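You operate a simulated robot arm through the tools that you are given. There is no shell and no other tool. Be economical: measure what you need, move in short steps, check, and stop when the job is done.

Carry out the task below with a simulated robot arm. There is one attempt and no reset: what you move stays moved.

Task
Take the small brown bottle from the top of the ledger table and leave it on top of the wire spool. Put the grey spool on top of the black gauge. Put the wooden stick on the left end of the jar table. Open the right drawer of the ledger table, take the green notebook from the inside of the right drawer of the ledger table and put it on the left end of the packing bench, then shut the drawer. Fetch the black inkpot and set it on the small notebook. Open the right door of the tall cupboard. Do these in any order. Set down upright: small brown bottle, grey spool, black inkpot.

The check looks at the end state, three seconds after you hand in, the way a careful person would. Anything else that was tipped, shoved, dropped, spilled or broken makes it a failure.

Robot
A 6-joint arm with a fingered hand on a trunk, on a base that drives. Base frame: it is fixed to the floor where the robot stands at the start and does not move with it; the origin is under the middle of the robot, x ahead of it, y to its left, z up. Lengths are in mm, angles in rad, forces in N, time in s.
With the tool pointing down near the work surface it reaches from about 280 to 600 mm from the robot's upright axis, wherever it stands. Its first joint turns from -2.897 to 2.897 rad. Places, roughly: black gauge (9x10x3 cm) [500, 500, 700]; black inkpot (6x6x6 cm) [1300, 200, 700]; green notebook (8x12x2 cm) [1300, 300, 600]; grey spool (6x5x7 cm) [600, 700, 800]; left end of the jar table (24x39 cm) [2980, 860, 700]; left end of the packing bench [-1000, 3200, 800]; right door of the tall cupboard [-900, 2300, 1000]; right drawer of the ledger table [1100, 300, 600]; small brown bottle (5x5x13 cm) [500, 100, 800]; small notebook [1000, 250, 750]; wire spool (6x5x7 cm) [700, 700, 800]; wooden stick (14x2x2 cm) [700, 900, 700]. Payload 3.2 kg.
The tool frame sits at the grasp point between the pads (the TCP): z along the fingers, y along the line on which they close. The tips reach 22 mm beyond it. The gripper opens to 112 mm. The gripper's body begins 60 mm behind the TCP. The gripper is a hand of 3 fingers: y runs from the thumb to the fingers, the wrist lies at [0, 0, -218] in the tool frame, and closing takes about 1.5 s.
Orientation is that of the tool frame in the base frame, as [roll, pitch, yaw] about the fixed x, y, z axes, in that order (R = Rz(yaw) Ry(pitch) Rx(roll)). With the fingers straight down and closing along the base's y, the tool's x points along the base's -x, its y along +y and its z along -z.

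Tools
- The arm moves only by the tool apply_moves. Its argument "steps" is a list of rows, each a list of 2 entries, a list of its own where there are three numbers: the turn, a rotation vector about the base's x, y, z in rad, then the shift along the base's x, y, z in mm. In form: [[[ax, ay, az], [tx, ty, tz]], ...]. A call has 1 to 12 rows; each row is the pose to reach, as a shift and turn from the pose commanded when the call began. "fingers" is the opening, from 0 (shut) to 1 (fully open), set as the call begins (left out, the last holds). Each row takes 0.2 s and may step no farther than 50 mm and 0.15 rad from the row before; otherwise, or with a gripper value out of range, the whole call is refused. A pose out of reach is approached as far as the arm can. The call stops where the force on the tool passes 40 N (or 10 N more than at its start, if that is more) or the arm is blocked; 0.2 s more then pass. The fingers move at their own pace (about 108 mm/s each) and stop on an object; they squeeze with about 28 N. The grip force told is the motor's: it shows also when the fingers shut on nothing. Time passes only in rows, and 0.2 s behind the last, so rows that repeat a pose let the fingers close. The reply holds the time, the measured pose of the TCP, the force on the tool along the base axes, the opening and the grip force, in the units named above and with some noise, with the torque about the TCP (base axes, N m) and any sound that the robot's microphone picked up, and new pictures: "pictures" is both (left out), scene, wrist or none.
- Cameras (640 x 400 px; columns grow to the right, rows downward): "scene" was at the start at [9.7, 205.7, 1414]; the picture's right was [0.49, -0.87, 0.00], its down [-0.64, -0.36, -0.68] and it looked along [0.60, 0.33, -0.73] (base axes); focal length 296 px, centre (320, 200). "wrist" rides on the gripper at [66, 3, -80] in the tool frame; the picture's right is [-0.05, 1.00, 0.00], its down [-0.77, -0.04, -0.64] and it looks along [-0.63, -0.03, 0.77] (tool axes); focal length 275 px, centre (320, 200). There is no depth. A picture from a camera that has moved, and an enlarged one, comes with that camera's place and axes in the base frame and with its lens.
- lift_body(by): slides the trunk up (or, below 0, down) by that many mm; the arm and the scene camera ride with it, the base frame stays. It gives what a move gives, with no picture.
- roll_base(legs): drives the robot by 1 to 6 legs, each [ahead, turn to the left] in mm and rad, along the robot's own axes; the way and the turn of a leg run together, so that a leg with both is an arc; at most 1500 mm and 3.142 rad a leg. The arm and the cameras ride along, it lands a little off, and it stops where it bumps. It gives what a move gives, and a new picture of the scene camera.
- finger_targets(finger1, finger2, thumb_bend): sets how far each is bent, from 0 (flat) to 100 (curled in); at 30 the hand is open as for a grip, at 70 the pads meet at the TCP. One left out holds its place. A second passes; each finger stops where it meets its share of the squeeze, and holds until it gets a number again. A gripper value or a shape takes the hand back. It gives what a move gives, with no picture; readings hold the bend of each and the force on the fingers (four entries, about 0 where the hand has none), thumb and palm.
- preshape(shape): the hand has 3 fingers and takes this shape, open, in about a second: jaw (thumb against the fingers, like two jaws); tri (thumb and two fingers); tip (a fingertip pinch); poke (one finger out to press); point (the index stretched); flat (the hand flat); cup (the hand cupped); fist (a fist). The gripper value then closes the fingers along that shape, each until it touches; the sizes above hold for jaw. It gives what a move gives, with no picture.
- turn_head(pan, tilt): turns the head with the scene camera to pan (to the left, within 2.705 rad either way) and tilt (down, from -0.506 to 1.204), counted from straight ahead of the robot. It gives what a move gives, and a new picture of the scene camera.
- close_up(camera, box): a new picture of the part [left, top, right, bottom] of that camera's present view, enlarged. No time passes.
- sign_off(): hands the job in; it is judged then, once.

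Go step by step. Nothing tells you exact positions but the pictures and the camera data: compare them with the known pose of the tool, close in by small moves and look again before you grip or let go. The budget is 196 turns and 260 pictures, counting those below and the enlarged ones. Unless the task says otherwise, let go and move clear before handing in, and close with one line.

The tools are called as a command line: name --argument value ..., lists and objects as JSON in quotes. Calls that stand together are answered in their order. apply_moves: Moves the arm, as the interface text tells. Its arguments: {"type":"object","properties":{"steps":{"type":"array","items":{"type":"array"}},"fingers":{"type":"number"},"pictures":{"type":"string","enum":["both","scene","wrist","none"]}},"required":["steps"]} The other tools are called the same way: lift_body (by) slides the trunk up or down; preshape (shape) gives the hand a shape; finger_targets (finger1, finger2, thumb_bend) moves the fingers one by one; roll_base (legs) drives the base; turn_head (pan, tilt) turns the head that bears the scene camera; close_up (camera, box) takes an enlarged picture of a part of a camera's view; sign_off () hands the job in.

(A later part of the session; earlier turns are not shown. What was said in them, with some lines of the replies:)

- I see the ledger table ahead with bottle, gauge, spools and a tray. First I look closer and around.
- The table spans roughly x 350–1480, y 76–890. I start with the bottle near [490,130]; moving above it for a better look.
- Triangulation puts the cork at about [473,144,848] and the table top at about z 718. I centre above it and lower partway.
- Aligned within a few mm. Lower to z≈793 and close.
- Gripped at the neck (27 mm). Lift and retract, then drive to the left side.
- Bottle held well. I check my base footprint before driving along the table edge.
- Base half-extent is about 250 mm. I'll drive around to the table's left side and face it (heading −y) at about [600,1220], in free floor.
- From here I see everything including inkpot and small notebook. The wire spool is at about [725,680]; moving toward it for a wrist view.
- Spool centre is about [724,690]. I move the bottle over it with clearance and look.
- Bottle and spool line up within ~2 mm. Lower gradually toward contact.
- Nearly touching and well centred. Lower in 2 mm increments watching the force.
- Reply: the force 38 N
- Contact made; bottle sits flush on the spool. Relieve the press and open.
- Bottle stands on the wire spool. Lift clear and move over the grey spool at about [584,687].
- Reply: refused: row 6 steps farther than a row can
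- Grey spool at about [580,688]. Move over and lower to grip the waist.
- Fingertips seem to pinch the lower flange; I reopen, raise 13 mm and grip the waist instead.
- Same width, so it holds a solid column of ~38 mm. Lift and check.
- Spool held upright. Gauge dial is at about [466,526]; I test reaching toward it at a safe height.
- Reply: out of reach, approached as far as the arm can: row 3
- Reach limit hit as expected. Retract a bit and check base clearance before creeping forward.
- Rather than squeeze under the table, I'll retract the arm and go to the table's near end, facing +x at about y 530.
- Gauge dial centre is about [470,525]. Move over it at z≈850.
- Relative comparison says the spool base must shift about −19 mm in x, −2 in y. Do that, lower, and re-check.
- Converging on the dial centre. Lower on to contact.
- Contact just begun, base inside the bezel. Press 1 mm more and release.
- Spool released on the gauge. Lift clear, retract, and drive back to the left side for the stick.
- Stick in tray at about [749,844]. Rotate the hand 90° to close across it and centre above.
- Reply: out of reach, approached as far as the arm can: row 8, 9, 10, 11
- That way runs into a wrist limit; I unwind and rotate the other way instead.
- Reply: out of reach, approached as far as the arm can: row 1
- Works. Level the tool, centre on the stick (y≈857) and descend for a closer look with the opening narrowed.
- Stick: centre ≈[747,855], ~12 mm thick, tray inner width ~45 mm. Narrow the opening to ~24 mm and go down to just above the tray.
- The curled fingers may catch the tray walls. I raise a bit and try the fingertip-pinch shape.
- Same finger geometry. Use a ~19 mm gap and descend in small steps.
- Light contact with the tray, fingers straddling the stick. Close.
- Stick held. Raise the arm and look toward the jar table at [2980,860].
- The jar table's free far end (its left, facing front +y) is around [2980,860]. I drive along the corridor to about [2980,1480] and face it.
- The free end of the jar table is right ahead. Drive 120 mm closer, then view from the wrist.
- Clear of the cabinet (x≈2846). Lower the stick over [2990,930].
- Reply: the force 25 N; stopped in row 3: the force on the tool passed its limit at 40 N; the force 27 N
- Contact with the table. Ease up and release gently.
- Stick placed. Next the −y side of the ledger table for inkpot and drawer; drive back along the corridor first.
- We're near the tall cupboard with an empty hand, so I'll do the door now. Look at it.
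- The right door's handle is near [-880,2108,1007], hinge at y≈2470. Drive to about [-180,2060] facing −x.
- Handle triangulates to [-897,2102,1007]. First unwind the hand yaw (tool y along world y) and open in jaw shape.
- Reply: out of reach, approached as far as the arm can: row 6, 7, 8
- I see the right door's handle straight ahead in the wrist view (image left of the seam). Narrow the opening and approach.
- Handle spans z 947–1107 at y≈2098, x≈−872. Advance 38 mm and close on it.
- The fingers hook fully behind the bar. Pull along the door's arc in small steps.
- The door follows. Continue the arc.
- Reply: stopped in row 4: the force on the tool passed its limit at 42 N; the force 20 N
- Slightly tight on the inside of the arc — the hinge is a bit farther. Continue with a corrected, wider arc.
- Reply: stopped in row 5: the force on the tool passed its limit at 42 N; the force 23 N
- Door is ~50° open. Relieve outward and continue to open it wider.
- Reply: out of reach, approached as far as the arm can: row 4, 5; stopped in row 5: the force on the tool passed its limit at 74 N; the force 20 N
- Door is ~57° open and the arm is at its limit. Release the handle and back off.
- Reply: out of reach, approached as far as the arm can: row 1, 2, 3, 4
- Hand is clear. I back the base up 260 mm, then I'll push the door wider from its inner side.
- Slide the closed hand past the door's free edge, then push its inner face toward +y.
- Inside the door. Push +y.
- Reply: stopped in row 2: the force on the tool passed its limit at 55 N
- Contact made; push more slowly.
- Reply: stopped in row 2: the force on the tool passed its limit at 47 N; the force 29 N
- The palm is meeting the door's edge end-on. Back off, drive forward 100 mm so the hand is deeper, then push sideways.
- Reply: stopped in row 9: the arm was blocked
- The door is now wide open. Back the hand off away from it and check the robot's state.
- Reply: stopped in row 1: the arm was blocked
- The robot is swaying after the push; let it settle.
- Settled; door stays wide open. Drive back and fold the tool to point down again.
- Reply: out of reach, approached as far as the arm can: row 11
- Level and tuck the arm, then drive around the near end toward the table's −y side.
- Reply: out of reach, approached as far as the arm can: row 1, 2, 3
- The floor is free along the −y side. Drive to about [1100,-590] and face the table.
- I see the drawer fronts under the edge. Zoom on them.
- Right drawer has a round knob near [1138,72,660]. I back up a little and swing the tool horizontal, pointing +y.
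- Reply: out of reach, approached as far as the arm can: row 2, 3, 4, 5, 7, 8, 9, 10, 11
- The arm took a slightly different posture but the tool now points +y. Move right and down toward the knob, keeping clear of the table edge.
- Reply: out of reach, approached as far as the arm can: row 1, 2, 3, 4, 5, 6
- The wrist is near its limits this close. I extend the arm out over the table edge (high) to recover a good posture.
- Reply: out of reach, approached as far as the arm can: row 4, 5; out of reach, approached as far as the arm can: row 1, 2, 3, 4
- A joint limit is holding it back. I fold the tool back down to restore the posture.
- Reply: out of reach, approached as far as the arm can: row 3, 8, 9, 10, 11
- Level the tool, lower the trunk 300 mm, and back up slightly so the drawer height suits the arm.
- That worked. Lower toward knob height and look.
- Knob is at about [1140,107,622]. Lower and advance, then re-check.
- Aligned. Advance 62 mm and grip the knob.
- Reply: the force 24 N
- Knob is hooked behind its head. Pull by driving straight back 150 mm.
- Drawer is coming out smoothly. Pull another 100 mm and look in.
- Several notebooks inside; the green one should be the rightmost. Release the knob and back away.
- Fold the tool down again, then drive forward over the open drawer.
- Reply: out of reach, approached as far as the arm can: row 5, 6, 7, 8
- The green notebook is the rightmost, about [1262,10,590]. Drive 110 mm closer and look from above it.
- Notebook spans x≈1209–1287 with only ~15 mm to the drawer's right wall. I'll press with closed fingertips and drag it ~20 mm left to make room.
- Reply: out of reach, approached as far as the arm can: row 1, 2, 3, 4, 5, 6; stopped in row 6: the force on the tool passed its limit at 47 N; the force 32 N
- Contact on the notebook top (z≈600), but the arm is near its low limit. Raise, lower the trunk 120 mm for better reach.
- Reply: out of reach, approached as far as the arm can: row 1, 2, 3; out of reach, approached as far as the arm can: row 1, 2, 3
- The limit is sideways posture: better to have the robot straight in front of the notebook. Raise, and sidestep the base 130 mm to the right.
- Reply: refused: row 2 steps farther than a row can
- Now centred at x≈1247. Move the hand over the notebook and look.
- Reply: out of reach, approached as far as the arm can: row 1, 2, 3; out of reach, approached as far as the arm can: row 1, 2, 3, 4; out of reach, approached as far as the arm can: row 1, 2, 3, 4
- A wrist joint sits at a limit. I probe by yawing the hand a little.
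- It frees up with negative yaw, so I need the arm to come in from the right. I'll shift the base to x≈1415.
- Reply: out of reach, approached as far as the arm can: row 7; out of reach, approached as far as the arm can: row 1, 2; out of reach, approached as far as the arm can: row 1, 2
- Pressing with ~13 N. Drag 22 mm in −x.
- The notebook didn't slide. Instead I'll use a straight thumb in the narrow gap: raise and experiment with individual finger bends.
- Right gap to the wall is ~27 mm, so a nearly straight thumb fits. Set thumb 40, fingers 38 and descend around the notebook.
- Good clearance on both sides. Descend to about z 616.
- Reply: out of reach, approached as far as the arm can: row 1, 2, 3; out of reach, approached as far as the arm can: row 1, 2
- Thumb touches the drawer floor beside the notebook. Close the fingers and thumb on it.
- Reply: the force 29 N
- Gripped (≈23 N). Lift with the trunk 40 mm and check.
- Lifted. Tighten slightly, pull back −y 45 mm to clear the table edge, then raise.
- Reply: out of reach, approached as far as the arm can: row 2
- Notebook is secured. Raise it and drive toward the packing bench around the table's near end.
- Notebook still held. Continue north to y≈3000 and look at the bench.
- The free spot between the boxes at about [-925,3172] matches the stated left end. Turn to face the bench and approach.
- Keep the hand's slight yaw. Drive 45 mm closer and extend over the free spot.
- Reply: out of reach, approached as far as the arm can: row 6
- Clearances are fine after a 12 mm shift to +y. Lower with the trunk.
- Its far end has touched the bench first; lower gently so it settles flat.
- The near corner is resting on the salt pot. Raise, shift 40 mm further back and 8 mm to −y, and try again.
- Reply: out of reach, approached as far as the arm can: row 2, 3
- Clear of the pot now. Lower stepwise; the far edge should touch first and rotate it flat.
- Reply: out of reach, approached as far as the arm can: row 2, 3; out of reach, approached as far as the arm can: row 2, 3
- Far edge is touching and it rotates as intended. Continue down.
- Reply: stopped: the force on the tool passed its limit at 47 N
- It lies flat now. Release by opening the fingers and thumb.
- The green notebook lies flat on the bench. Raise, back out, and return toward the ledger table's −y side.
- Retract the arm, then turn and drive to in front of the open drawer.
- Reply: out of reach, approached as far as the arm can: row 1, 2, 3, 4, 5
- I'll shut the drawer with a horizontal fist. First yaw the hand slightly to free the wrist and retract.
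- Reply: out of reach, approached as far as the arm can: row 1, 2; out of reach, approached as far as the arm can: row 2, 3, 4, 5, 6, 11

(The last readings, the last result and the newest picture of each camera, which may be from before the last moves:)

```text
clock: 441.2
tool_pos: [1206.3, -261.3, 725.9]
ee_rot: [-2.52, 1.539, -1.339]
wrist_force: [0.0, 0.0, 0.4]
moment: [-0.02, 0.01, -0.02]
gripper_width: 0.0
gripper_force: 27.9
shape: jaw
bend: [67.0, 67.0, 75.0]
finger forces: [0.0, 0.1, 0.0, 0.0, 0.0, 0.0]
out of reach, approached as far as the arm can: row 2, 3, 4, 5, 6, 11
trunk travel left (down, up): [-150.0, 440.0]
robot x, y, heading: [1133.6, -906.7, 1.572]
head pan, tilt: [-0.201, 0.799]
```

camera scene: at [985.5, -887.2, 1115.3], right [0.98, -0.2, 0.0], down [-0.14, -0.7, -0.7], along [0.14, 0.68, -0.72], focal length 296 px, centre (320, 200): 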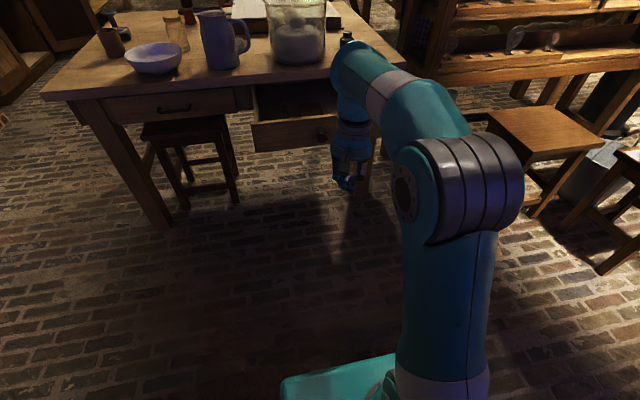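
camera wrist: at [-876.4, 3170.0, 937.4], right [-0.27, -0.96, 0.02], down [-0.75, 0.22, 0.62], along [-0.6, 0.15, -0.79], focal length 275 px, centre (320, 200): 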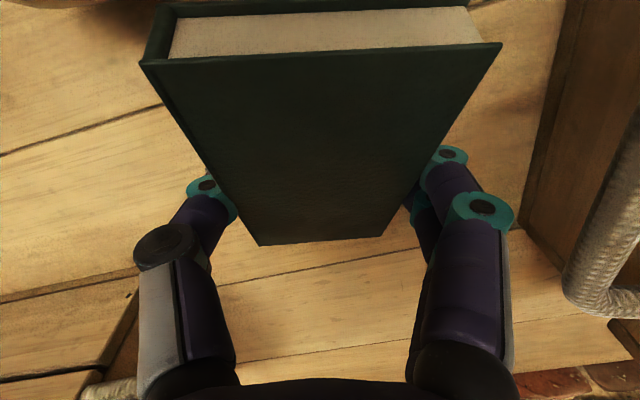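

Tool is horizontal. Lower to drawer-front height and look.

apply_moves --steps '[[[0, 0, 0], [0, 0, -35]], [[0, 0, 0], [0, 0, -70]], [[0, 0, 0], [0, 0, -98]]]' --pictures "scene"

```text
clock: 442.0
tool_pos: [1177.6, -240.1, 644.8]
ee_rot: [-2.67, 1.529, -1.507]
wrist_force: [0.3, 0.4, 0.1]
moment: [0.0, 0.0, 0.01]
gripper_width: 0.0
gripper_force: 28.3
shape: jaw
bend: [67.0, 67.0, 75.0]
finger forces: [0.1, 0.0, 0.0, 0.0, 0.0, 0.0]
out of reach, approached as far as the arm can: row 1, 2, 3
trunk travel left (down, up): [-150.0, 440.0]
robot x, y, heading: [1135.6, -905.6, 1.572]
head pan, tilt: [-0.201, 0.799]
camera scene: at [985.5, -887.4, 1115.3], right [0.98, -0.2, 0.0], down [-0.14, -0.7, -0.7], along [0.14, 0.68, -0.72], focal length 296 px, centre (320, 200)
```

scene: 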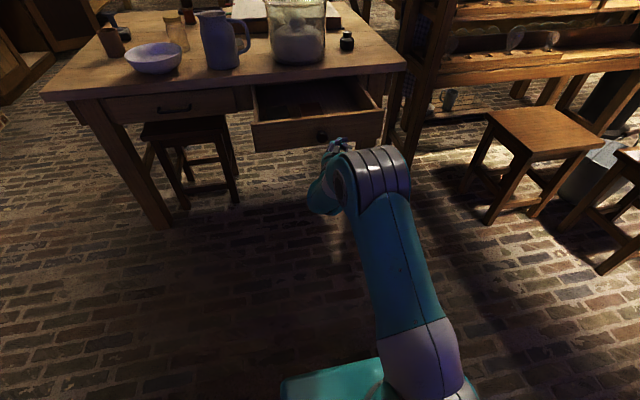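

Lower the trunk 25 mm and drive forward to push the drawer in.

lift_body --by -25

roll_base --legs '[[270, 0]]'

```text
clock: 442.7
tool_pos: [1177.7, -240.8, 619.5]
ee_rot: [-2.669, 1.529, -1.504]
wrist_force: [-0.1, 0.4, 0.4]
moment: [-0.02, -0.02, 0.02]
gripper_width: 0.2
gripper_force: 28.0
shape: jaw
bend: [67.0, 67.0, 75.0]
finger forces: [0.0, 0.1, 0.0, 0.0, 0.0, 0.0]
trunk travel left (down, up): [-125.0, 465.0]
robot x, y, heading: [1135.2, -908.5, 1.565]
head pan, tilt: [-0.201, 0.799]
```

```text
clock: 444.6
tool_pos: [1175.1, 35.1, 619.4]
ee_rot: [-2.664, 1.53, -1.499]
wrist_force: [-0.6, 0.0, -0.6]
moment: [-0.01, 0.01, -0.03]
gripper_width: 0.0
gripper_force: 28.1
shape: jaw
bend: [67.0, 67.0, 77.0]
finger forces: [0.0, 0.1, 0.0, 0.0, 0.0, 0.0]
trunk travel left (down, up): [-125.0, 465.0]
robot x, y, heading: [1136.9, -631.7, 1.574]
head pan, tilt: [-0.201, 0.799]
camera scene: at [985.4, -611.7, 1090.3], right [0.98, -0.2, 0.0], down [-0.14, -0.7, -0.7], along [0.14, 0.68, -0.72], focal length 296 px, centre (320, 200)
```

scene: 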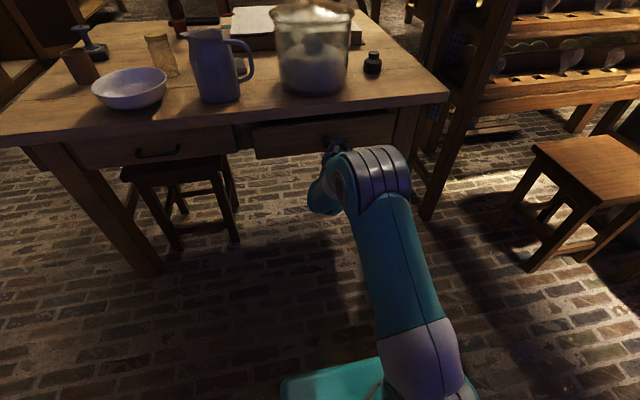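

Nearly shut. Push the last ~60 mm in two small drives.

roll_base --legs '[[45, 0]]'

apply_moves --steps '[[[0, 0, 0], [0, 5, 0]], [[0, 0, 0], [0, 10, 0]], [[0, 0, 0], [0, 15, 0]], [[0, 0, 0], [0, 20, 0]], [[0, 0, 0], [0, 25, 0]], [[0, 0, 0], [0, 30, 0]]]' --pictures "none"

close_up --camera "scene" --box '[180, 60, 480, 240]'

```text
clock: 445.5
tool_pos: [1175.1, 80.9, 618.9]
ee_rot: [-2.664, 1.531, -1.497]
wrist_force: [-0.8, -1.0, -0.8]
moment: [0.01, -0.02, 0.0]
gripper_width: 0.2
gripper_force: 28.1
shape: jaw
bend: [67.0, 67.0, 77.0]
finger forces: [0.0, 0.0, 0.0, 0.1, 0.0, 0.0]
trunk travel left (down, up): [-125.0, 465.0]
robot x, y, heading: [1135.6, -592.1, 1.573]
head pan, tilt: [-0.201, 0.799]
camera scene: at [985.3, -566.7, 1090.2], right [0.98, -0.2, 0.0], down [-0.14, -0.7, -0.7], along [0.14, 0.68, -0.72], focal length 296 px, centre (320, 200)
```

scene: 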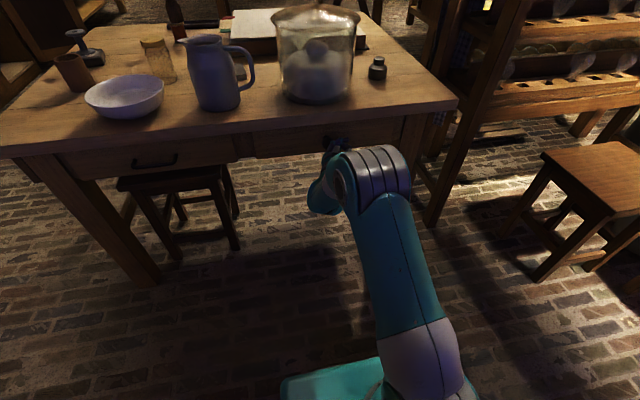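

```text
clock: 446.1
tool_pos: [1178.8, 85.9, 619.9]
ee_rot: [-2.744, 1.528, -1.584]
wrist_force: [2.4, -21.4, 6.2]
moment: [0.05, 0.15, 0.56]
gripper_width: 0.2
gripper_force: 27.9
shape: jaw
bend: [67.0, 66.0, 77.0]
finger forces: [13.7, 25.2, 0.1, 0.0, 0.1, 0.0]
trunk travel left (down, up): [-125.0, 465.0]
robot x, y, heading: [1131.7, -587.6, 1.573]
head pan, tilt: [-0.201, 0.799]
stopped in row 2: the force on the tool passed its limit at 45 N (the readings are from after the stop); the commanded pose is now the measured one
```

```text
2.13 times, centred on (330, 150) of scene
camera zoom: at [985.6, -569.4, 1090.5], right [0.98, -0.2, 0.0], down [-0.14, -0.7, -0.7], along [0.14, 0.68, -0.72], focal length 631 px, centre (299, 307)
```

zoom: 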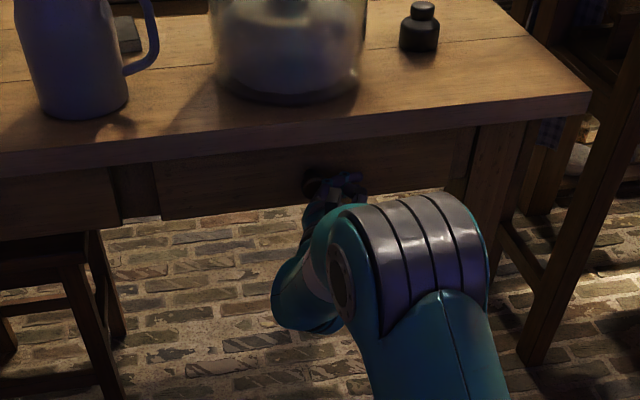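

apply_moves --steps '[[[0, 0, 0], [0, 4, 0]], [[0, 0, 0], [0, 8, 0]], [[0, 0, 0], [0, 12, 0]]]' --pictures "none"

roll_base --legs '[[-140, 0]]'

close_up --camera "scene" --box '[120, 60, 460, 240]'

```text
clock: 446.5
tool_pos: [1179.3, 85.4, 617.5]
ee_rot: [-2.767, 1.526, -1.608]
wrist_force: [0.9, -27.8, 7.3]
moment: [0.09, 0.2, 0.8]
gripper_width: 0.3
gripper_force: 28.2
shape: jaw
bend: [67.0, 66.0, 77.0]
finger forces: [14.1, 30.8, 0.1, 0.0, 0.1, 0.1]
trunk travel left (down, up): [-125.0, 465.0]
robot x, y, heading: [1133.2, -588.3, 1.568]
head pan, tilt: [-0.201, 0.799]
stopped in row 1: the force on the tool passed its limit at 47 N (the readings are from after the stop); the commanded pose is now the measured one
```

```text
clock: 447.8
tool_pos: [1178.0, -50.3, 617.4]
ee_rot: [-2.73, 1.525, -1.57]
wrist_force: [0.0, 0.5, -0.2]
moment: [0.03, -0.06, -0.01]
gripper_width: 0.1
gripper_force: 27.7
shape: jaw
bend: [67.0, 68.0, 77.0]
finger forces: [0.0, 0.1, 0.0, 0.0, 0.0, 0.1]
trunk travel left (down, up): [-125.0, 465.0]
robot x, y, heading: [1136.1, -727.7, 1.572]
head pan, tilt: [-0.201, 0.799]
camera scene: at [985.6, -706.9, 1090.3], right [0.98, -0.2, 0.0], down [-0.14, -0.7, -0.7], along [0.14, 0.68, -0.72], focal length 296 px, centre (320, 200)
```

scene: 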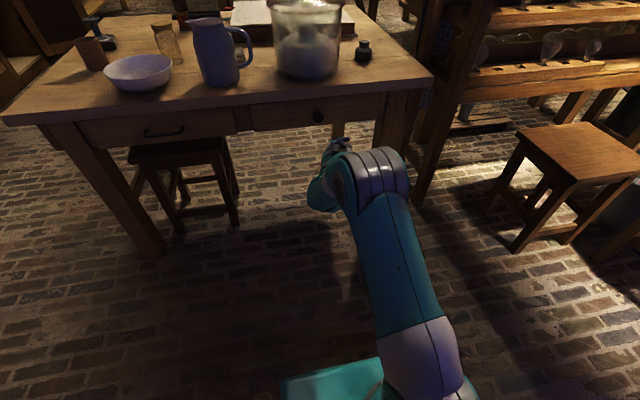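

```text
1.88 times, centred on (290, 150) of scene
camera zoom: at [985.6, -706.9, 1090.3], right [0.98, -0.2, 0.0], down [-0.14, -0.7, -0.7], along [0.14, 0.68, -0.72], focal length 557 px, centre (376, 294)
```

zoom: 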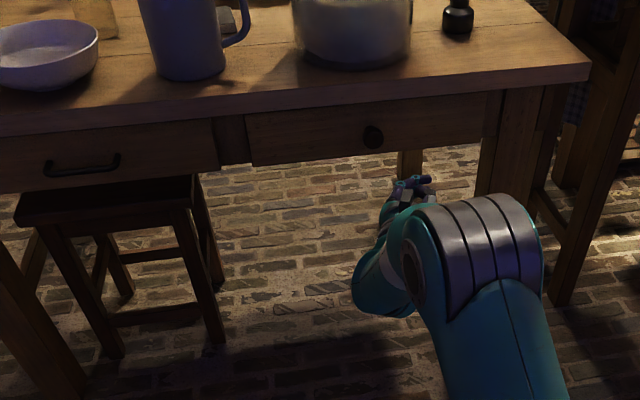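

close_up --camera "scene" --box '[200, 90, 300, 160]'

```text
5.71 times, centred on (250, 125) of scene
camera zoom: at [985.6, -706.9, 1090.3], right [0.98, -0.2, 0.0], down [-0.14, -0.7, -0.7], along [0.14, 0.68, -0.72], focal length 1690 px, centre (720, 629)
```

zoom: 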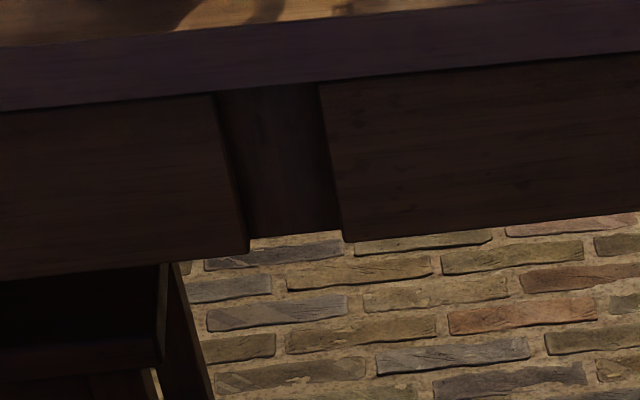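

The fronts are flush: drawer shut. Raise the trunk and fold the tool down again.

lift_body --by 325

apply_moves --steps '[[[-0.1273, 0.0556, 0], [-1, -2, -6]], [[-0.2546, 0.1112, 0], [-3.6, -8, -11]], [[-0.3819, 0.1668, 0], [-8, -18, -16]], [[-0.5092, 0.2224, 0], [-14, -32, -18]], [[-0.6365, 0.278, 0], [-21, -48.5, -18]], [[-0.7638, 0.3336, 0], [-30, -68.7, -15]], [[-0.8911, 0.3892, 0], [-40, -91.5, -8]], [[-1.0184, 0.4448, 0], [-51, -116, 2]], [[-1.1457, 0.5004, 0], [-63, -144, 16]], [[-1.273, 0.556, 0], [-75, -171, 34]], [[-1.4, 0.612, 0], [-87, -200, 57]]]' --fingers 0.8 --pictures "none"

```text
clock: 451.0
tool_pos: [1176.4, -50.3, 941.2]
ee_rot: [-2.731, 1.524, -1.571]
wrist_force: [0.0, -0.7, 0.3]
moment: [0.0, 0.0, 0.01]
gripper_width: 0.0
gripper_force: 27.8
shape: jaw
bend: [67.0, 68.0, 77.0]
finger forces: [0.1, 0.0, 0.0, 0.0, 0.1, 0.0]
trunk travel left (down, up): [-450.0, 140.0]
robot x, y, heading: [1136.8, -724.7, 1.574]
head pan, tilt: [-0.201, 0.799]
```

```text
clock: 453.4
tool_pos: [1090.6, -250.7, 995.1]
ee_rot: [3.137, -0.002, -1.963]
wrist_force: [0.3, -0.6, -0.4]
moment: [0.0, 0.01, 0.02]
gripper_width: 89.4
gripper_force: 0.0
shape: jaw
bend: [59.0, 59.0, 55.0]
finger forces: [0.0, 0.0, 0.0, 0.1, 0.0, 0.0]
trunk travel left (down, up): [-450.0, 140.0]
robot x, y, heading: [1134.3, -725.5, 1.573]
head pan, tilt: [-0.201, 0.799]
```

Now the inkpot. Raise and tuck the hand (the glass jar is tall), then drive close to the table at about x 1080.

apply_moves --steps '[[[0, 0, 0], [5, -25, 40]], [[0, 0, 0], [10, -50, 80]], [[0, 0, 0], [20, -75, 115]]]' --pictures "none"

roll_base --legs '[[0, 0.1], [535, 0], [0, -0.1]]'

turn_head --pan -0.1 --tilt 0.75

```text
clock: 454.2
tool_pos: [1112.2, -325.5, 1113.5]
ee_rot: [3.14, -0.001, -1.966]
wrist_force: [0.0, 0.5, -0.4]
moment: [0.03, -0.01, 0.0]
gripper_width: 89.4
gripper_force: 0.1
shape: jaw
bend: [59.0, 59.0, 55.0]
finger forces: [0.1, 0.1, 0.0, 0.0, 0.1, 0.0]
trunk travel left (down, up): [-450.0, 140.0]
robot x, y, heading: [1135.4, -727.6, 1.572]
head pan, tilt: [-0.201, 0.799]
```

```text
clock: 458.3
tool_pos: [1055.9, 196.9, 1112.2]
ee_rot: [3.141, -0.001, -1.959]
wrist_force: [-0.5, -0.3, 0.1]
moment: [-0.03, 0.02, 0.02]
gripper_width: 89.3
gripper_force: 0.0
shape: jaw
bend: [59.0, 59.0, 55.0]
finger forces: [0.0, 0.0, 0.1, 0.1, 0.0, 0.0]
trunk travel left (down, up): [-450.0, 140.0]
robot x, y, heading: [1080.2, -202.2, 1.578]
head pan, tilt: [-0.201, 0.799]
camera scene: at [931.5, -185.4, 1415.3], right [0.98, -0.19, 0.0], down [-0.14, -0.7, -0.7], along [0.13, 0.68, -0.72], focal length 296 px, centre (320, 200)
```

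scene: 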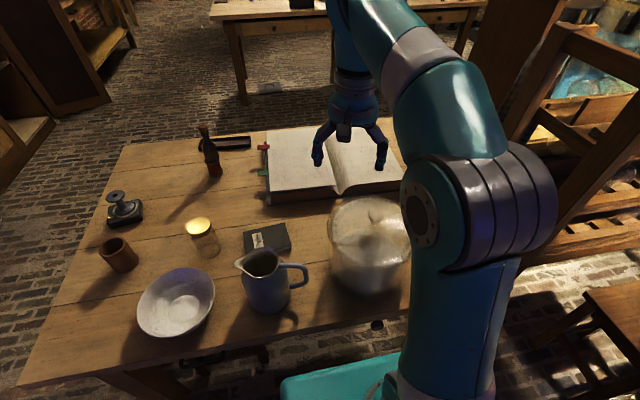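

```text
clock: 459.0
tool_pos: [1054.9, 196.9, 1111.9]
ee_rot: [3.14, -0.001, -1.958]
wrist_force: [-0.6, 0.5, 0.0]
moment: [0.03, 0.01, 0.01]
gripper_width: 89.2
gripper_force: 0.1
shape: jaw
bend: [59.0, 59.0, 55.0]
finger forces: [0.0, 0.0, 0.0, 0.0, 0.0, 0.0]
trunk travel left (down, up): [-450.0, 140.0]
robot x, y, heading: [1080.8, -202.7, 1.576]
head pan, tilt: [-0.099, 0.75]
camera scene: at [923.5, -182.2, 1419.2], right [1.0, -0.09, 0.0], down [-0.06, -0.68, -0.73], along [0.07, 0.73, -0.68], focal length 296 px, centre (320, 200)
```

scene: 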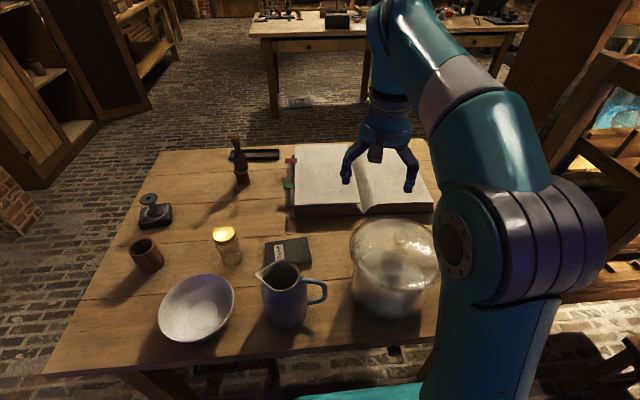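

Small notebook at about [880,341]. Move the hand over the inkpot near [1328,250] and look.

apply_moves --steps '[[[0, 0, -0.1], [40, 5, 0]], [[0, 0, -0.2], [85, 10, 0]], [[0, 0, -0.3], [130, 15, 0]], [[0, 0, -0.4], [175, 20, -15]], [[0, 0, -0.4], [220, 25, -30]], [[0, 0, -0.4], [265, 30, -45]], [[0, 0, -0.4], [270, 35, -90]]]' --pictures "wrist"

```text
clock: 460.6
tool_pos: [1326.2, 230.7, 1018.7]
ee_rot: [3.138, 0.0, -2.358]
wrist_force: [0.7, 0.7, 0.4]
moment: [0.03, -0.01, -0.01]
gripper_width: 89.3
gripper_force: 0.2
shape: jaw
bend: [59.0, 59.0, 55.0]
finger forces: [0.1, 0.0, 0.1, 0.0, 0.0, 0.0]
trunk travel left (down, up): [-450.0, 140.0]
robot x, y, heading: [1078.4, -204.5, 1.579]
head pan, tilt: [-0.099, 0.75]
camera wrist: at [1276.1, 187.2, 1099.4], right [-0.67, 0.74, 0.0], down [0.57, 0.52, 0.64], along [0.47, 0.43, -0.77], focal length 275 px, centre (320, 200)
```

wrist: 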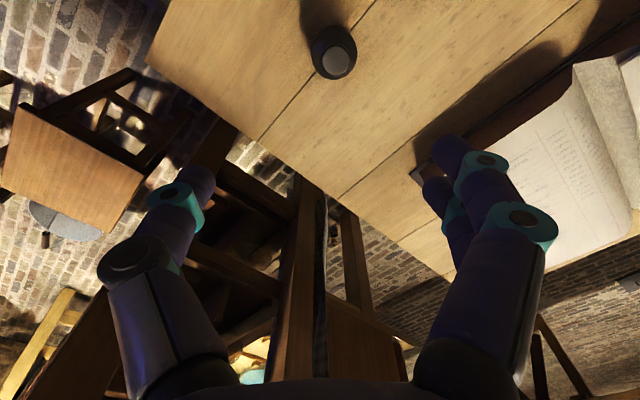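

Inkpot at about [1317,249]. Centre and descend.

apply_moves --steps '[[[0, 0, 0], [-5, 10, -40]], [[0, 0, 0], [-9, 18, -85]], [[0, 0, 0], [-9, 18, -130]], [[0, 0, 0], [-9, 18, -170]]]' --pictures "wrist"

```text
clock: 461.6
tool_pos: [1314.5, 251.2, 852.3]
ee_rot: [3.136, -0.001, -2.36]
wrist_force: [0.2, -0.4, 0.3]
moment: [0.0, 0.0, 0.01]
gripper_width: 89.4
gripper_force: 0.1
shape: jaw
bend: [59.0, 59.0, 55.0]
finger forces: [0.0, 0.0, 0.1, 0.0, 0.1, 0.0]
trunk travel left (down, up): [-450.0, 140.0]
robot x, y, heading: [1081.8, -204.6, 1.575]
head pan, tilt: [-0.099, 0.75]
camera wrist: at [1265.0, 208.0, 931.9], right [-0.67, 0.74, 0.0], down [0.57, 0.52, 0.64], along [0.47, 0.43, -0.77], focal length 275 px, centre (320, 200)
```

wrist: 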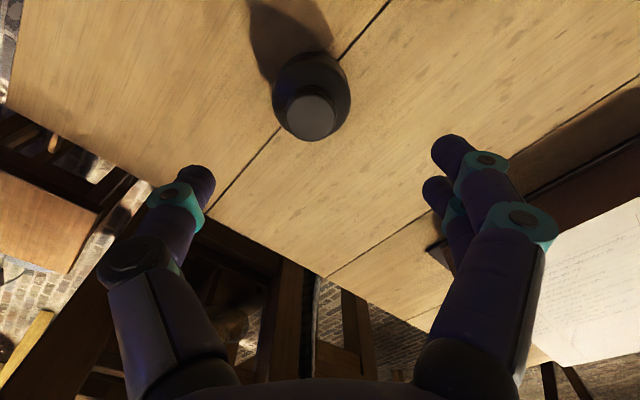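

apply_moves --steps '[[[0, 0, 0], [3, -3, -40]], [[0, 0, 0], [3, -3, -75]], [[0, 0, 0], [3, -3, -102]]]' --pictures "none"

apply_moves --steps '[[[0, 0, 0], [0, 0, 0]], [[0, 0, 0], [0, 0, 0]], [[0, 0, 0], [0, 0, 0]], [[0, 0, 0], [0, 0, 0]], [[0, 0, 0], [0, 0, 0]], [[0, 0, 0], [0, 0, 0]]]' --fingers 0 --pictures "wrist"

```text
clock: 462.4
tool_pos: [1318.6, 249.0, 750.5]
ee_rot: [3.138, 0.0, -2.36]
wrist_force: [-0.1, 0.2, -0.6]
moment: [0.0, 0.0, -0.03]
gripper_width: 89.3
gripper_force: 0.1
shape: jaw
bend: [59.0, 59.0, 55.0]
finger forces: [0.0, 0.0, 0.2, 0.0, 0.0, 0.0]
trunk travel left (down, up): [-450.0, 140.0]
robot x, y, heading: [1083.0, -203.2, 1.579]
head pan, tilt: [-0.099, 0.75]
```

```text
clock: 463.8
tool_pos: [1318.8, 248.4, 750.4]
ee_rot: [3.139, 0.001, -2.357]
wrist_force: [-1.1, 0.1, 0.7]
moment: [-0.01, 0.0, -0.01]
gripper_width: 43.8
gripper_force: 28.1
shape: jaw
bend: [73.0, 73.0, 70.0]
finger forces: [12.3, 13.2, 0.0, 0.1, 25.2, 0.0]
trunk travel left (down, up): [-450.0, 140.0]
robot x, y, heading: [1081.2, -203.7, 1.579]
head pan, tilt: [-0.099, 0.75]
camera wrist: at [1268.6, 205.3, 831.0], right [-0.67, 0.74, 0.0], down [0.57, 0.52, 0.64], along [0.47, 0.43, -0.77], focal length 275 px, centre (320, 200)
```

wrist: 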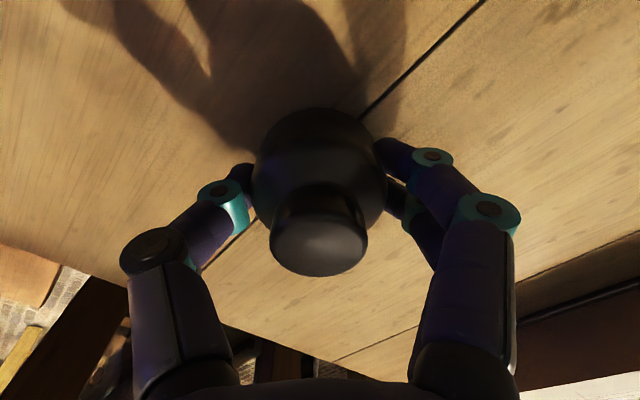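

Gripped. Lift high and carry over the jar toward the small notebook.

apply_moves --steps '[[[0, 0, 0], [0, 0, 45]], [[0, 0, 0], [0, 0, 93]], [[0, 0, 0], [0, 0, 141]], [[0, 0, 0], [0, 0, 189]], [[0, 0, 0], [0, -10, 236]], [[0, 0, 0], [-10, -20, 283]], [[0, 0, 0], [-20, -25, 330]]]' --pictures "none"

apply_moves --steps '[[[0, 0, 0.07], [-45, 5, 5]], [[0, 0, 0.14], [-90, 10, 5]], [[0, 0, 0.21], [-135, 15, 5]], [[0, 0, 0.28], [-180, 25, 5]], [[0, 0, 0.35], [-225, 35, 5]], [[0, 0, 0.42], [-270, 50, 5]], [[0, 0, 0.49], [-315, 65, 5]], [[0, 0, 0.56], [-355, 80, -10]], [[0, 0, 0.63], [-390, 95, -25]], [[0, 0, 0.7], [-418, 110, -50]]]' --pictures "both"

```text
clock: 465.4
tool_pos: [1297.3, 224.5, 1078.3]
ee_rot: [3.141, 0.0, -2.359]
wrist_force: [-0.4, 0.7, -1.2]
moment: [-0.01, 0.02, 0.01]
gripper_width: 43.3
gripper_force: 28.5
shape: jaw
bend: [73.0, 73.0, 70.0]
finger forces: [12.4, 13.3, 0.0, 0.0, 25.2, 0.0]
trunk travel left (down, up): [-450.0, 140.0]
robot x, y, heading: [1084.1, -205.3, 1.582]
head pan, tilt: [-0.099, 0.75]
```

```text
clock: 467.6
tool_pos: [873.4, 307.8, 1009.6]
ee_rot: [3.129, 0.005, -1.663]
wrist_force: [-0.9, -0.8, -2.2]
moment: [0.02, 0.01, -0.03]
gripper_width: 43.1
gripper_force: 28.1
shape: jaw
bend: [74.0, 73.0, 70.0]
finger forces: [12.4, 13.6, 0.0, 0.0, 25.4, 0.0]
out of reach, approached as far as the arm can: row 8, 9, 10
trunk travel left (down, up): [-450.0, 140.0]
robot x, y, heading: [1080.5, -204.1, 1.579]
head pan, tilt: [-0.099, 0.75]
camera scene: at [923.9, -182.4, 1419.4], right [1.0, -0.09, 0.0], down [-0.06, -0.68, -0.73], along [0.07, 0.73, -0.68], focal length 296 px, centre (320, 200)
camera wrist: at [864.9, 243.5, 1089.6], right [-0.99, 0.14, 0.01], down [0.11, 0.76, 0.64], along [0.08, 0.63, -0.77], focal length 275 px, centre (320, 200)
```

scene: 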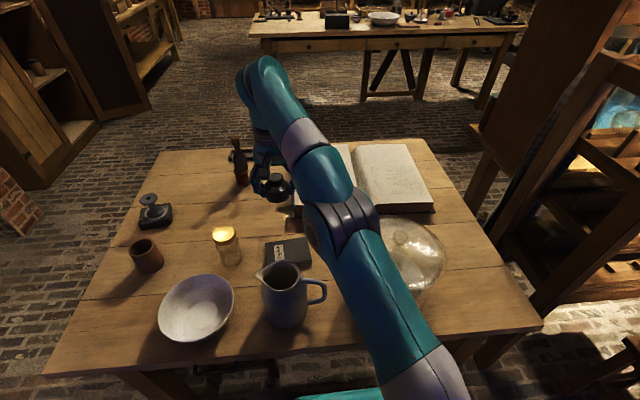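
wrist: 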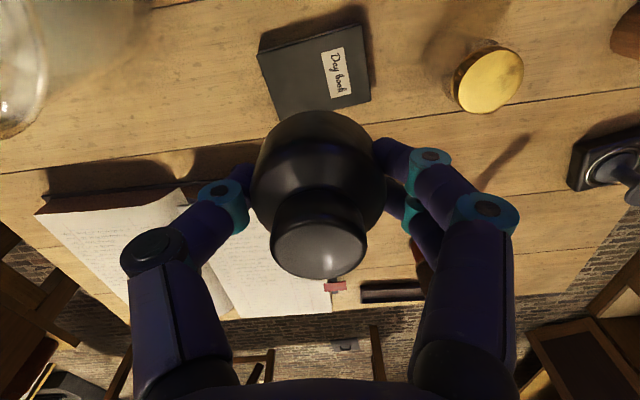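

Notebook "Day book" centre ≈[879,338]. Descend over it.

apply_moves --steps '[[[0, 0, 0], [2, 8, -45]], [[0.01, 0, 0], [5, 18, -90]], [[0.012, -0.005, 0], [6, 26, -135]], [[0.012, -0.005, 0], [6, 30, -180]]]' --pictures "wrist"

close_up --camera "scene" --box '[220, 180, 380, 300]'

```text
clock: 468.6
tool_pos: [880.1, 336.7, 829.8]
ee_rot: [-3.139, 0.011, -1.658]
wrist_force: [-0.3, 0.0, -1.0]
moment: [-0.01, -0.01, -0.01]
gripper_width: 42.9
gripper_force: 27.5
shape: jaw
bend: [74.0, 73.0, 70.0]
finger forces: [12.1, 13.5, 0.0, 0.0, 25.1, 0.1]
trunk travel left (down, up): [-450.0, 140.0]
robot x, y, heading: [1083.1, -202.9, 1.579]
head pan, tilt: [-0.099, 0.75]
camera wrist: at [870.1, 271.9, 909.0], right [-0.99, 0.13, 0.0], down [0.1, 0.76, 0.64], along [0.09, 0.64, -0.76], focal length 275 px, centre (320, 200)
```

wrist: 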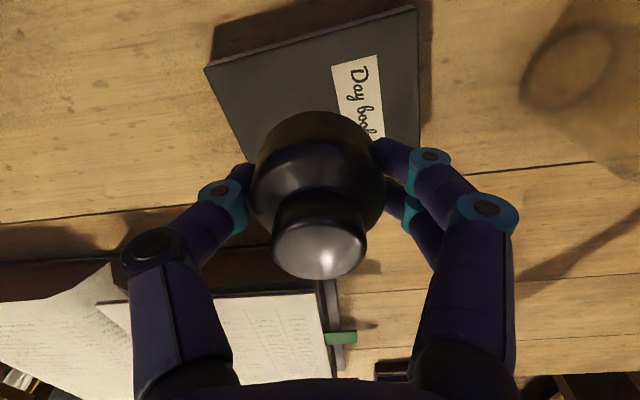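

```text
3.33 times, centred on (300, 240) of scene
camera zoom: at [923.3, -181.8, 1419.3], right [1.0, -0.09, 0.0], down [-0.06, -0.68, -0.73], along [0.07, 0.73, -0.68], focal length 986 px, centre (387, 67)
```

zoom: 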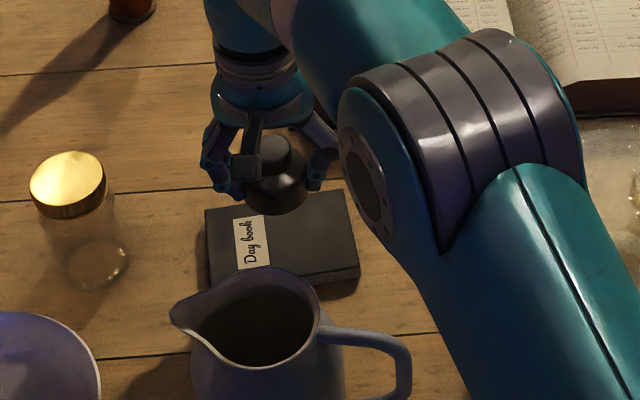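

Lands near the centre of the notebook. Lower further.

apply_moves --steps '[[[0, 0, 0], [-2, 3, -25]], [[0, 0, 0], [-2, 4, -48]]]' --pictures "none"

apply_moves --steps '[[[0, 0, 0], [0, 0, -4]], [[0, 0, 0], [0, 0, -8]], [[0, 0, 0], [0, 0, -10]]]' --pictures "none"

close_up --camera "scene" --box '[240, 210, 360, 300]'

```text
clock: 469.2
tool_pos: [878.4, 340.8, 783.8]
ee_rot: [-3.139, 0.014, -1.658]
wrist_force: [0.2, -0.2, -0.6]
moment: [-0.01, 0.02, -0.01]
gripper_width: 43.0
gripper_force: 28.2
shape: jaw
bend: [74.0, 73.0, 70.0]
finger forces: [12.0, 13.5, 0.1, 0.1, 25.1, 0.0]
trunk travel left (down, up): [-450.0, 140.0]
robot x, y, heading: [1080.1, -204.8, 1.577]
head pan, tilt: [-0.099, 0.75]
```

```text
clock: 470.0
tool_pos: [878.6, 341.0, 776.7]
ee_rot: [-3.14, 0.012, -1.659]
wrist_force: [0.1, 0.7, -1.7]
moment: [0.03, 0.01, 0.03]
gripper_width: 42.8
gripper_force: 28.1
shape: jaw
bend: [74.0, 73.0, 70.0]
finger forces: [12.0, 13.5, 0.0, 0.1, 25.1, 0.1]
trunk travel left (down, up): [-450.0, 140.0]
robot x, y, heading: [1082.0, -207.0, 1.583]
head pan, tilt: [-0.099, 0.75]
```

```text
4.44 times, centred on (300, 255) of scene
camera zoom: at [923.4, -182.0, 1419.2], right [1.0, -0.09, 0.0], down [-0.06, -0.68, -0.73], along [0.07, 0.73, -0.68], focal length 1315 px, centre (409, -44)
```

zoom: 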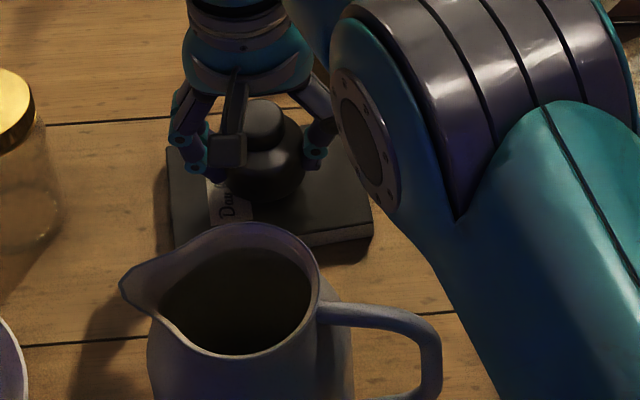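

apply_moves --steps '[[[0, 0, 0], [0, 0, -2]], [[0, 0, 0], [0, 0, -4]], [[0, 0, 0], [0, 0, -4]]]' --pictures "none"

apply_moves --steps '[[[0, 0, 0], [0, 0, -2]], [[0, 0, 0], [0, 0, -4]], [[0, 0, 0], [0, 0, -4]]]' --pictures "none"

```text
clock: 470.8
tool_pos: [878.8, 341.4, 773.6]
ee_rot: [-3.14, 0.012, -1.658]
wrist_force: [-0.4, 0.2, -1.1]
moment: [-0.03, 0.0, 0.0]
gripper_width: 42.6
gripper_force: 28.1
shape: jaw
bend: [74.0, 73.0, 70.0]
finger forces: [12.0, 13.5, 0.0, 0.1, 25.1, 0.0]
trunk travel left (down, up): [-450.0, 140.0]
robot x, y, heading: [1081.7, -203.3, 1.579]
head pan, tilt: [-0.099, 0.75]
```

```text
clock: 471.6
tool_pos: [879.0, 342.1, 769.1]
ee_rot: [-3.142, 0.013, -1.658]
wrist_force: [0.0, 0.1, -2.0]
moment: [0.05, -0.01, 0.0]
gripper_width: 43.1
gripper_force: 28.0
shape: jaw
bend: [74.0, 73.0, 70.0]
finger forces: [12.0, 13.5, 0.1, 0.0, 25.1, 0.1]
trunk travel left (down, up): [-450.0, 140.0]
robot x, y, heading: [1082.9, -203.9, 1.58]
head pan, tilt: [-0.099, 0.75]
```

apply_moves --steps '[[[0, 0, 0], [0, 0, -2]], [[0, 0, 0], [0, 0, -3]], [[0, 0, 0], [0, 0, -3]]]' --pictures "none"

apply_moves --steps '[[[0, 0, 0], [0, 0, -1.5]], [[0, 0, 0], [0, 0, -3]], [[0, 0, 0], [0, 0, -3]]]' --pictures "none"

```text
clock: 472.4
tool_pos: [877.8, 342.7, 766.9]
ee_rot: [-3.14, 0.012, -1.659]
wrist_force: [0.0, 0.5, -0.7]
moment: [-0.01, 0.04, -0.01]
gripper_width: 42.5
gripper_force: 28.1
shape: jaw
bend: [74.0, 73.0, 70.0]
finger forces: [12.0, 13.5, 0.0, 0.0, 25.2, 0.0]
trunk travel left (down, up): [-450.0, 140.0]
robot x, y, heading: [1080.3, -203.8, 1.58]
head pan, tilt: [-0.099, 0.75]
```

```text
clock: 473.2
tool_pos: [877.8, 342.3, 765.2]
ee_rot: [3.141, 0.013, -1.657]
wrist_force: [-0.3, 0.3, 15.6]
moment: [0.02, 0.05, 0.0]
gripper_width: 43.3
gripper_force: 28.0
shape: jaw
bend: [74.0, 74.0, 70.0]
finger forces: [13.8, 14.9, 0.1, 0.0, 28.4, 0.1]
trunk travel left (down, up): [-450.0, 140.0]
robot x, y, heading: [1082.9, -201.9, 1.58]
head pan, tilt: [-0.099, 0.75]
```

Contact. Ease 1 mm, open and lift away.

apply_moves --steps '[[[0, 0, 0], [0, 0, 1]], [[0, 0, 0], [0, 0, 1]]]' --pictures "none"

apply_moves --steps '[[[0, 0, 0], [0, 0, 0]], [[0, 0, 0], [0, 0, 0]], [[0, 0, 0], [0, 0, 0]], [[0, 0, 0], [0, 0, 0]], [[0, 0, 0], [0, 0, 20]], [[0, 0, 0], [0, 0, 60]], [[0, 0, 0], [0, 0, 105]], [[0, 0, 0], [0, -5, 150]], [[0, 0, 0], [5, -15, 195]], [[0, 0, 0], [15, -30, 240]]]' --fingers 0.75 --pictures "both"

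```text
clock: 473.8
tool_pos: [878.5, 341.9, 764.7]
ee_rot: [-3.14, 0.013, -1.659]
wrist_force: [-0.1, 2.3, 14.4]
moment: [0.07, 0.05, 0.02]
gripper_width: 43.0
gripper_force: 28.9
shape: jaw
bend: [74.0, 74.0, 70.0]
finger forces: [13.6, 15.5, 0.0, 0.1, 27.7, 0.1]
trunk travel left (down, up): [-450.0, 140.0]
robot x, y, heading: [1080.3, -203.3, 1.585]
head pan, tilt: [-0.099, 0.75]
```

```text
clock: 476.0
tool_pos: [895.1, 310.5, 1004.1]
ee_rot: [-3.139, 0.013, -1.661]
wrist_force: [-0.2, -0.5, -1.0]
moment: [-0.01, 0.02, 0.03]
gripper_width: 83.7
gripper_force: 0.0
shape: jaw
bend: [64.0, 64.0, 60.0]
finger forces: [0.1, 0.1, 0.1, 0.0, 0.0, 0.0]
trunk travel left (down, up): [-450.0, 140.0]
robot x, y, heading: [1081.9, -200.6, 1.578]
head pan, tilt: [-0.099, 0.75]
camera scene: at [923.5, -182.2, 1419.2], right [1.0, -0.09, 0.0], down [-0.06, -0.68, -0.73], along [0.07, 0.73, -0.68], focal length 296 px, centre (320, 200)
camera wrist: at [885.2, 246.0, 1085.4], right [-0.99, 0.13, 0.0], down [0.1, 0.76, 0.64], along [0.09, 0.64, -0.76], focal length 275 px, centre (320, 200)
```

scene: 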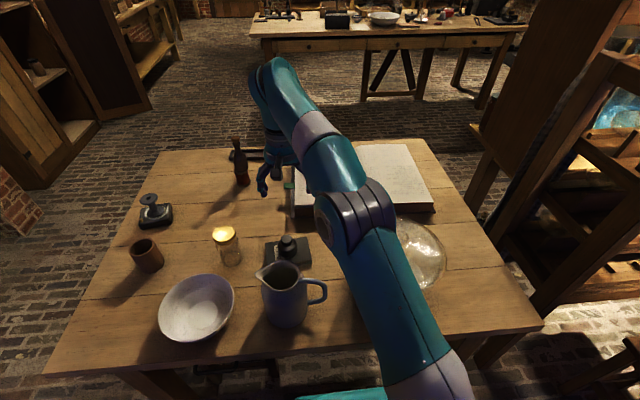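
wrist: 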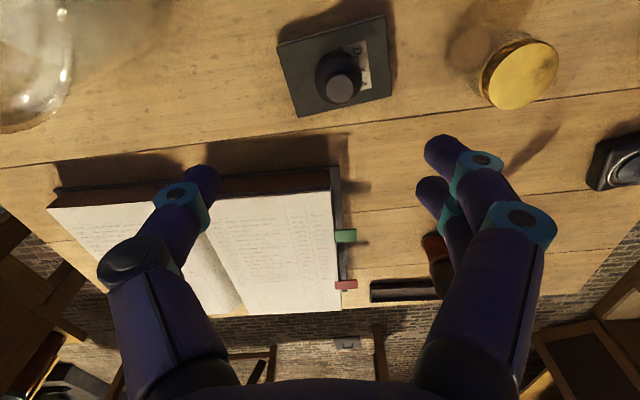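

Inkpot stands on the notebook. Back away and do a final check.

roll_base --legs '[[-450, 0]]'

close_up --camera "scene" --box '[0, 0, 420, 260]'

```text
clock: 478.7
tool_pos: [899.7, -136.3, 1004.1]
ee_rot: [-3.14, 0.012, -1.662]
wrist_force: [-0.4, 0.4, 0.1]
moment: [0.01, 0.03, 0.02]
gripper_width: 83.7
gripper_force: 0.0
shape: jaw
bend: [64.0, 64.0, 60.0]
finger forces: [0.0, 0.1, 0.1, 0.0, 0.0, 0.0]
trunk travel left (down, up): [-450.0, 140.0]
robot x, y, heading: [1085.3, -653.7, 1.581]
head pan, tilt: [-0.099, 0.75]
camera scene: at [926.4, -629.9, 1419.3], right [1.0, -0.09, 0.0], down [-0.06, -0.68, -0.73], along [0.07, 0.73, -0.68], focal length 296 px, centre (320, 200)
```

scene: 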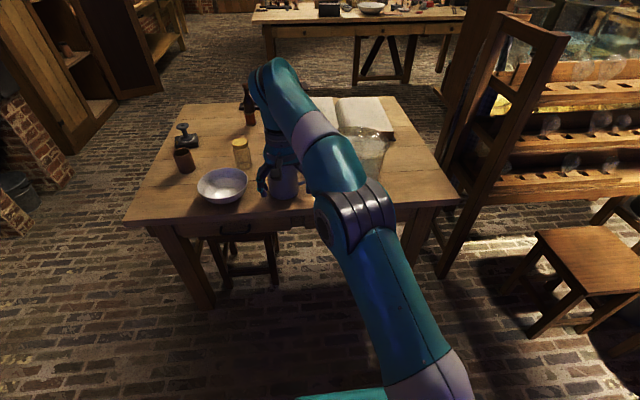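

```text
1.52 times, centred on (210, 130) of scene
camera zoom: at [926.4, -629.9, 1419.3], right [1.0, -0.09, 0.0], down [-0.06, -0.68, -0.73], along [0.07, 0.73, -0.68], focal length 451 px, centre (488, 307)
```

zoom: 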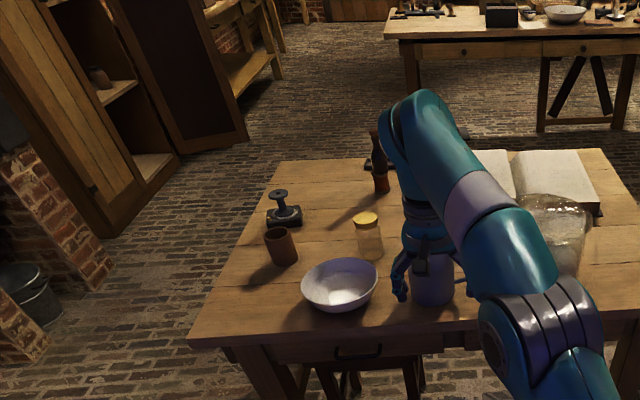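

The last view shows the bottle on the wire spool, the grey spool on the gauge and the cupboard's right door open. I checked the other four as I finished each: inkpot on the small notebook, drawer front flush, stick on the jar table, and green notebook on the packing bench. The hand is clear.

sign_off

```text
The job is handed in.
```

I carried out all six tasks and handed the job in; the hand is empty and clear of everything.
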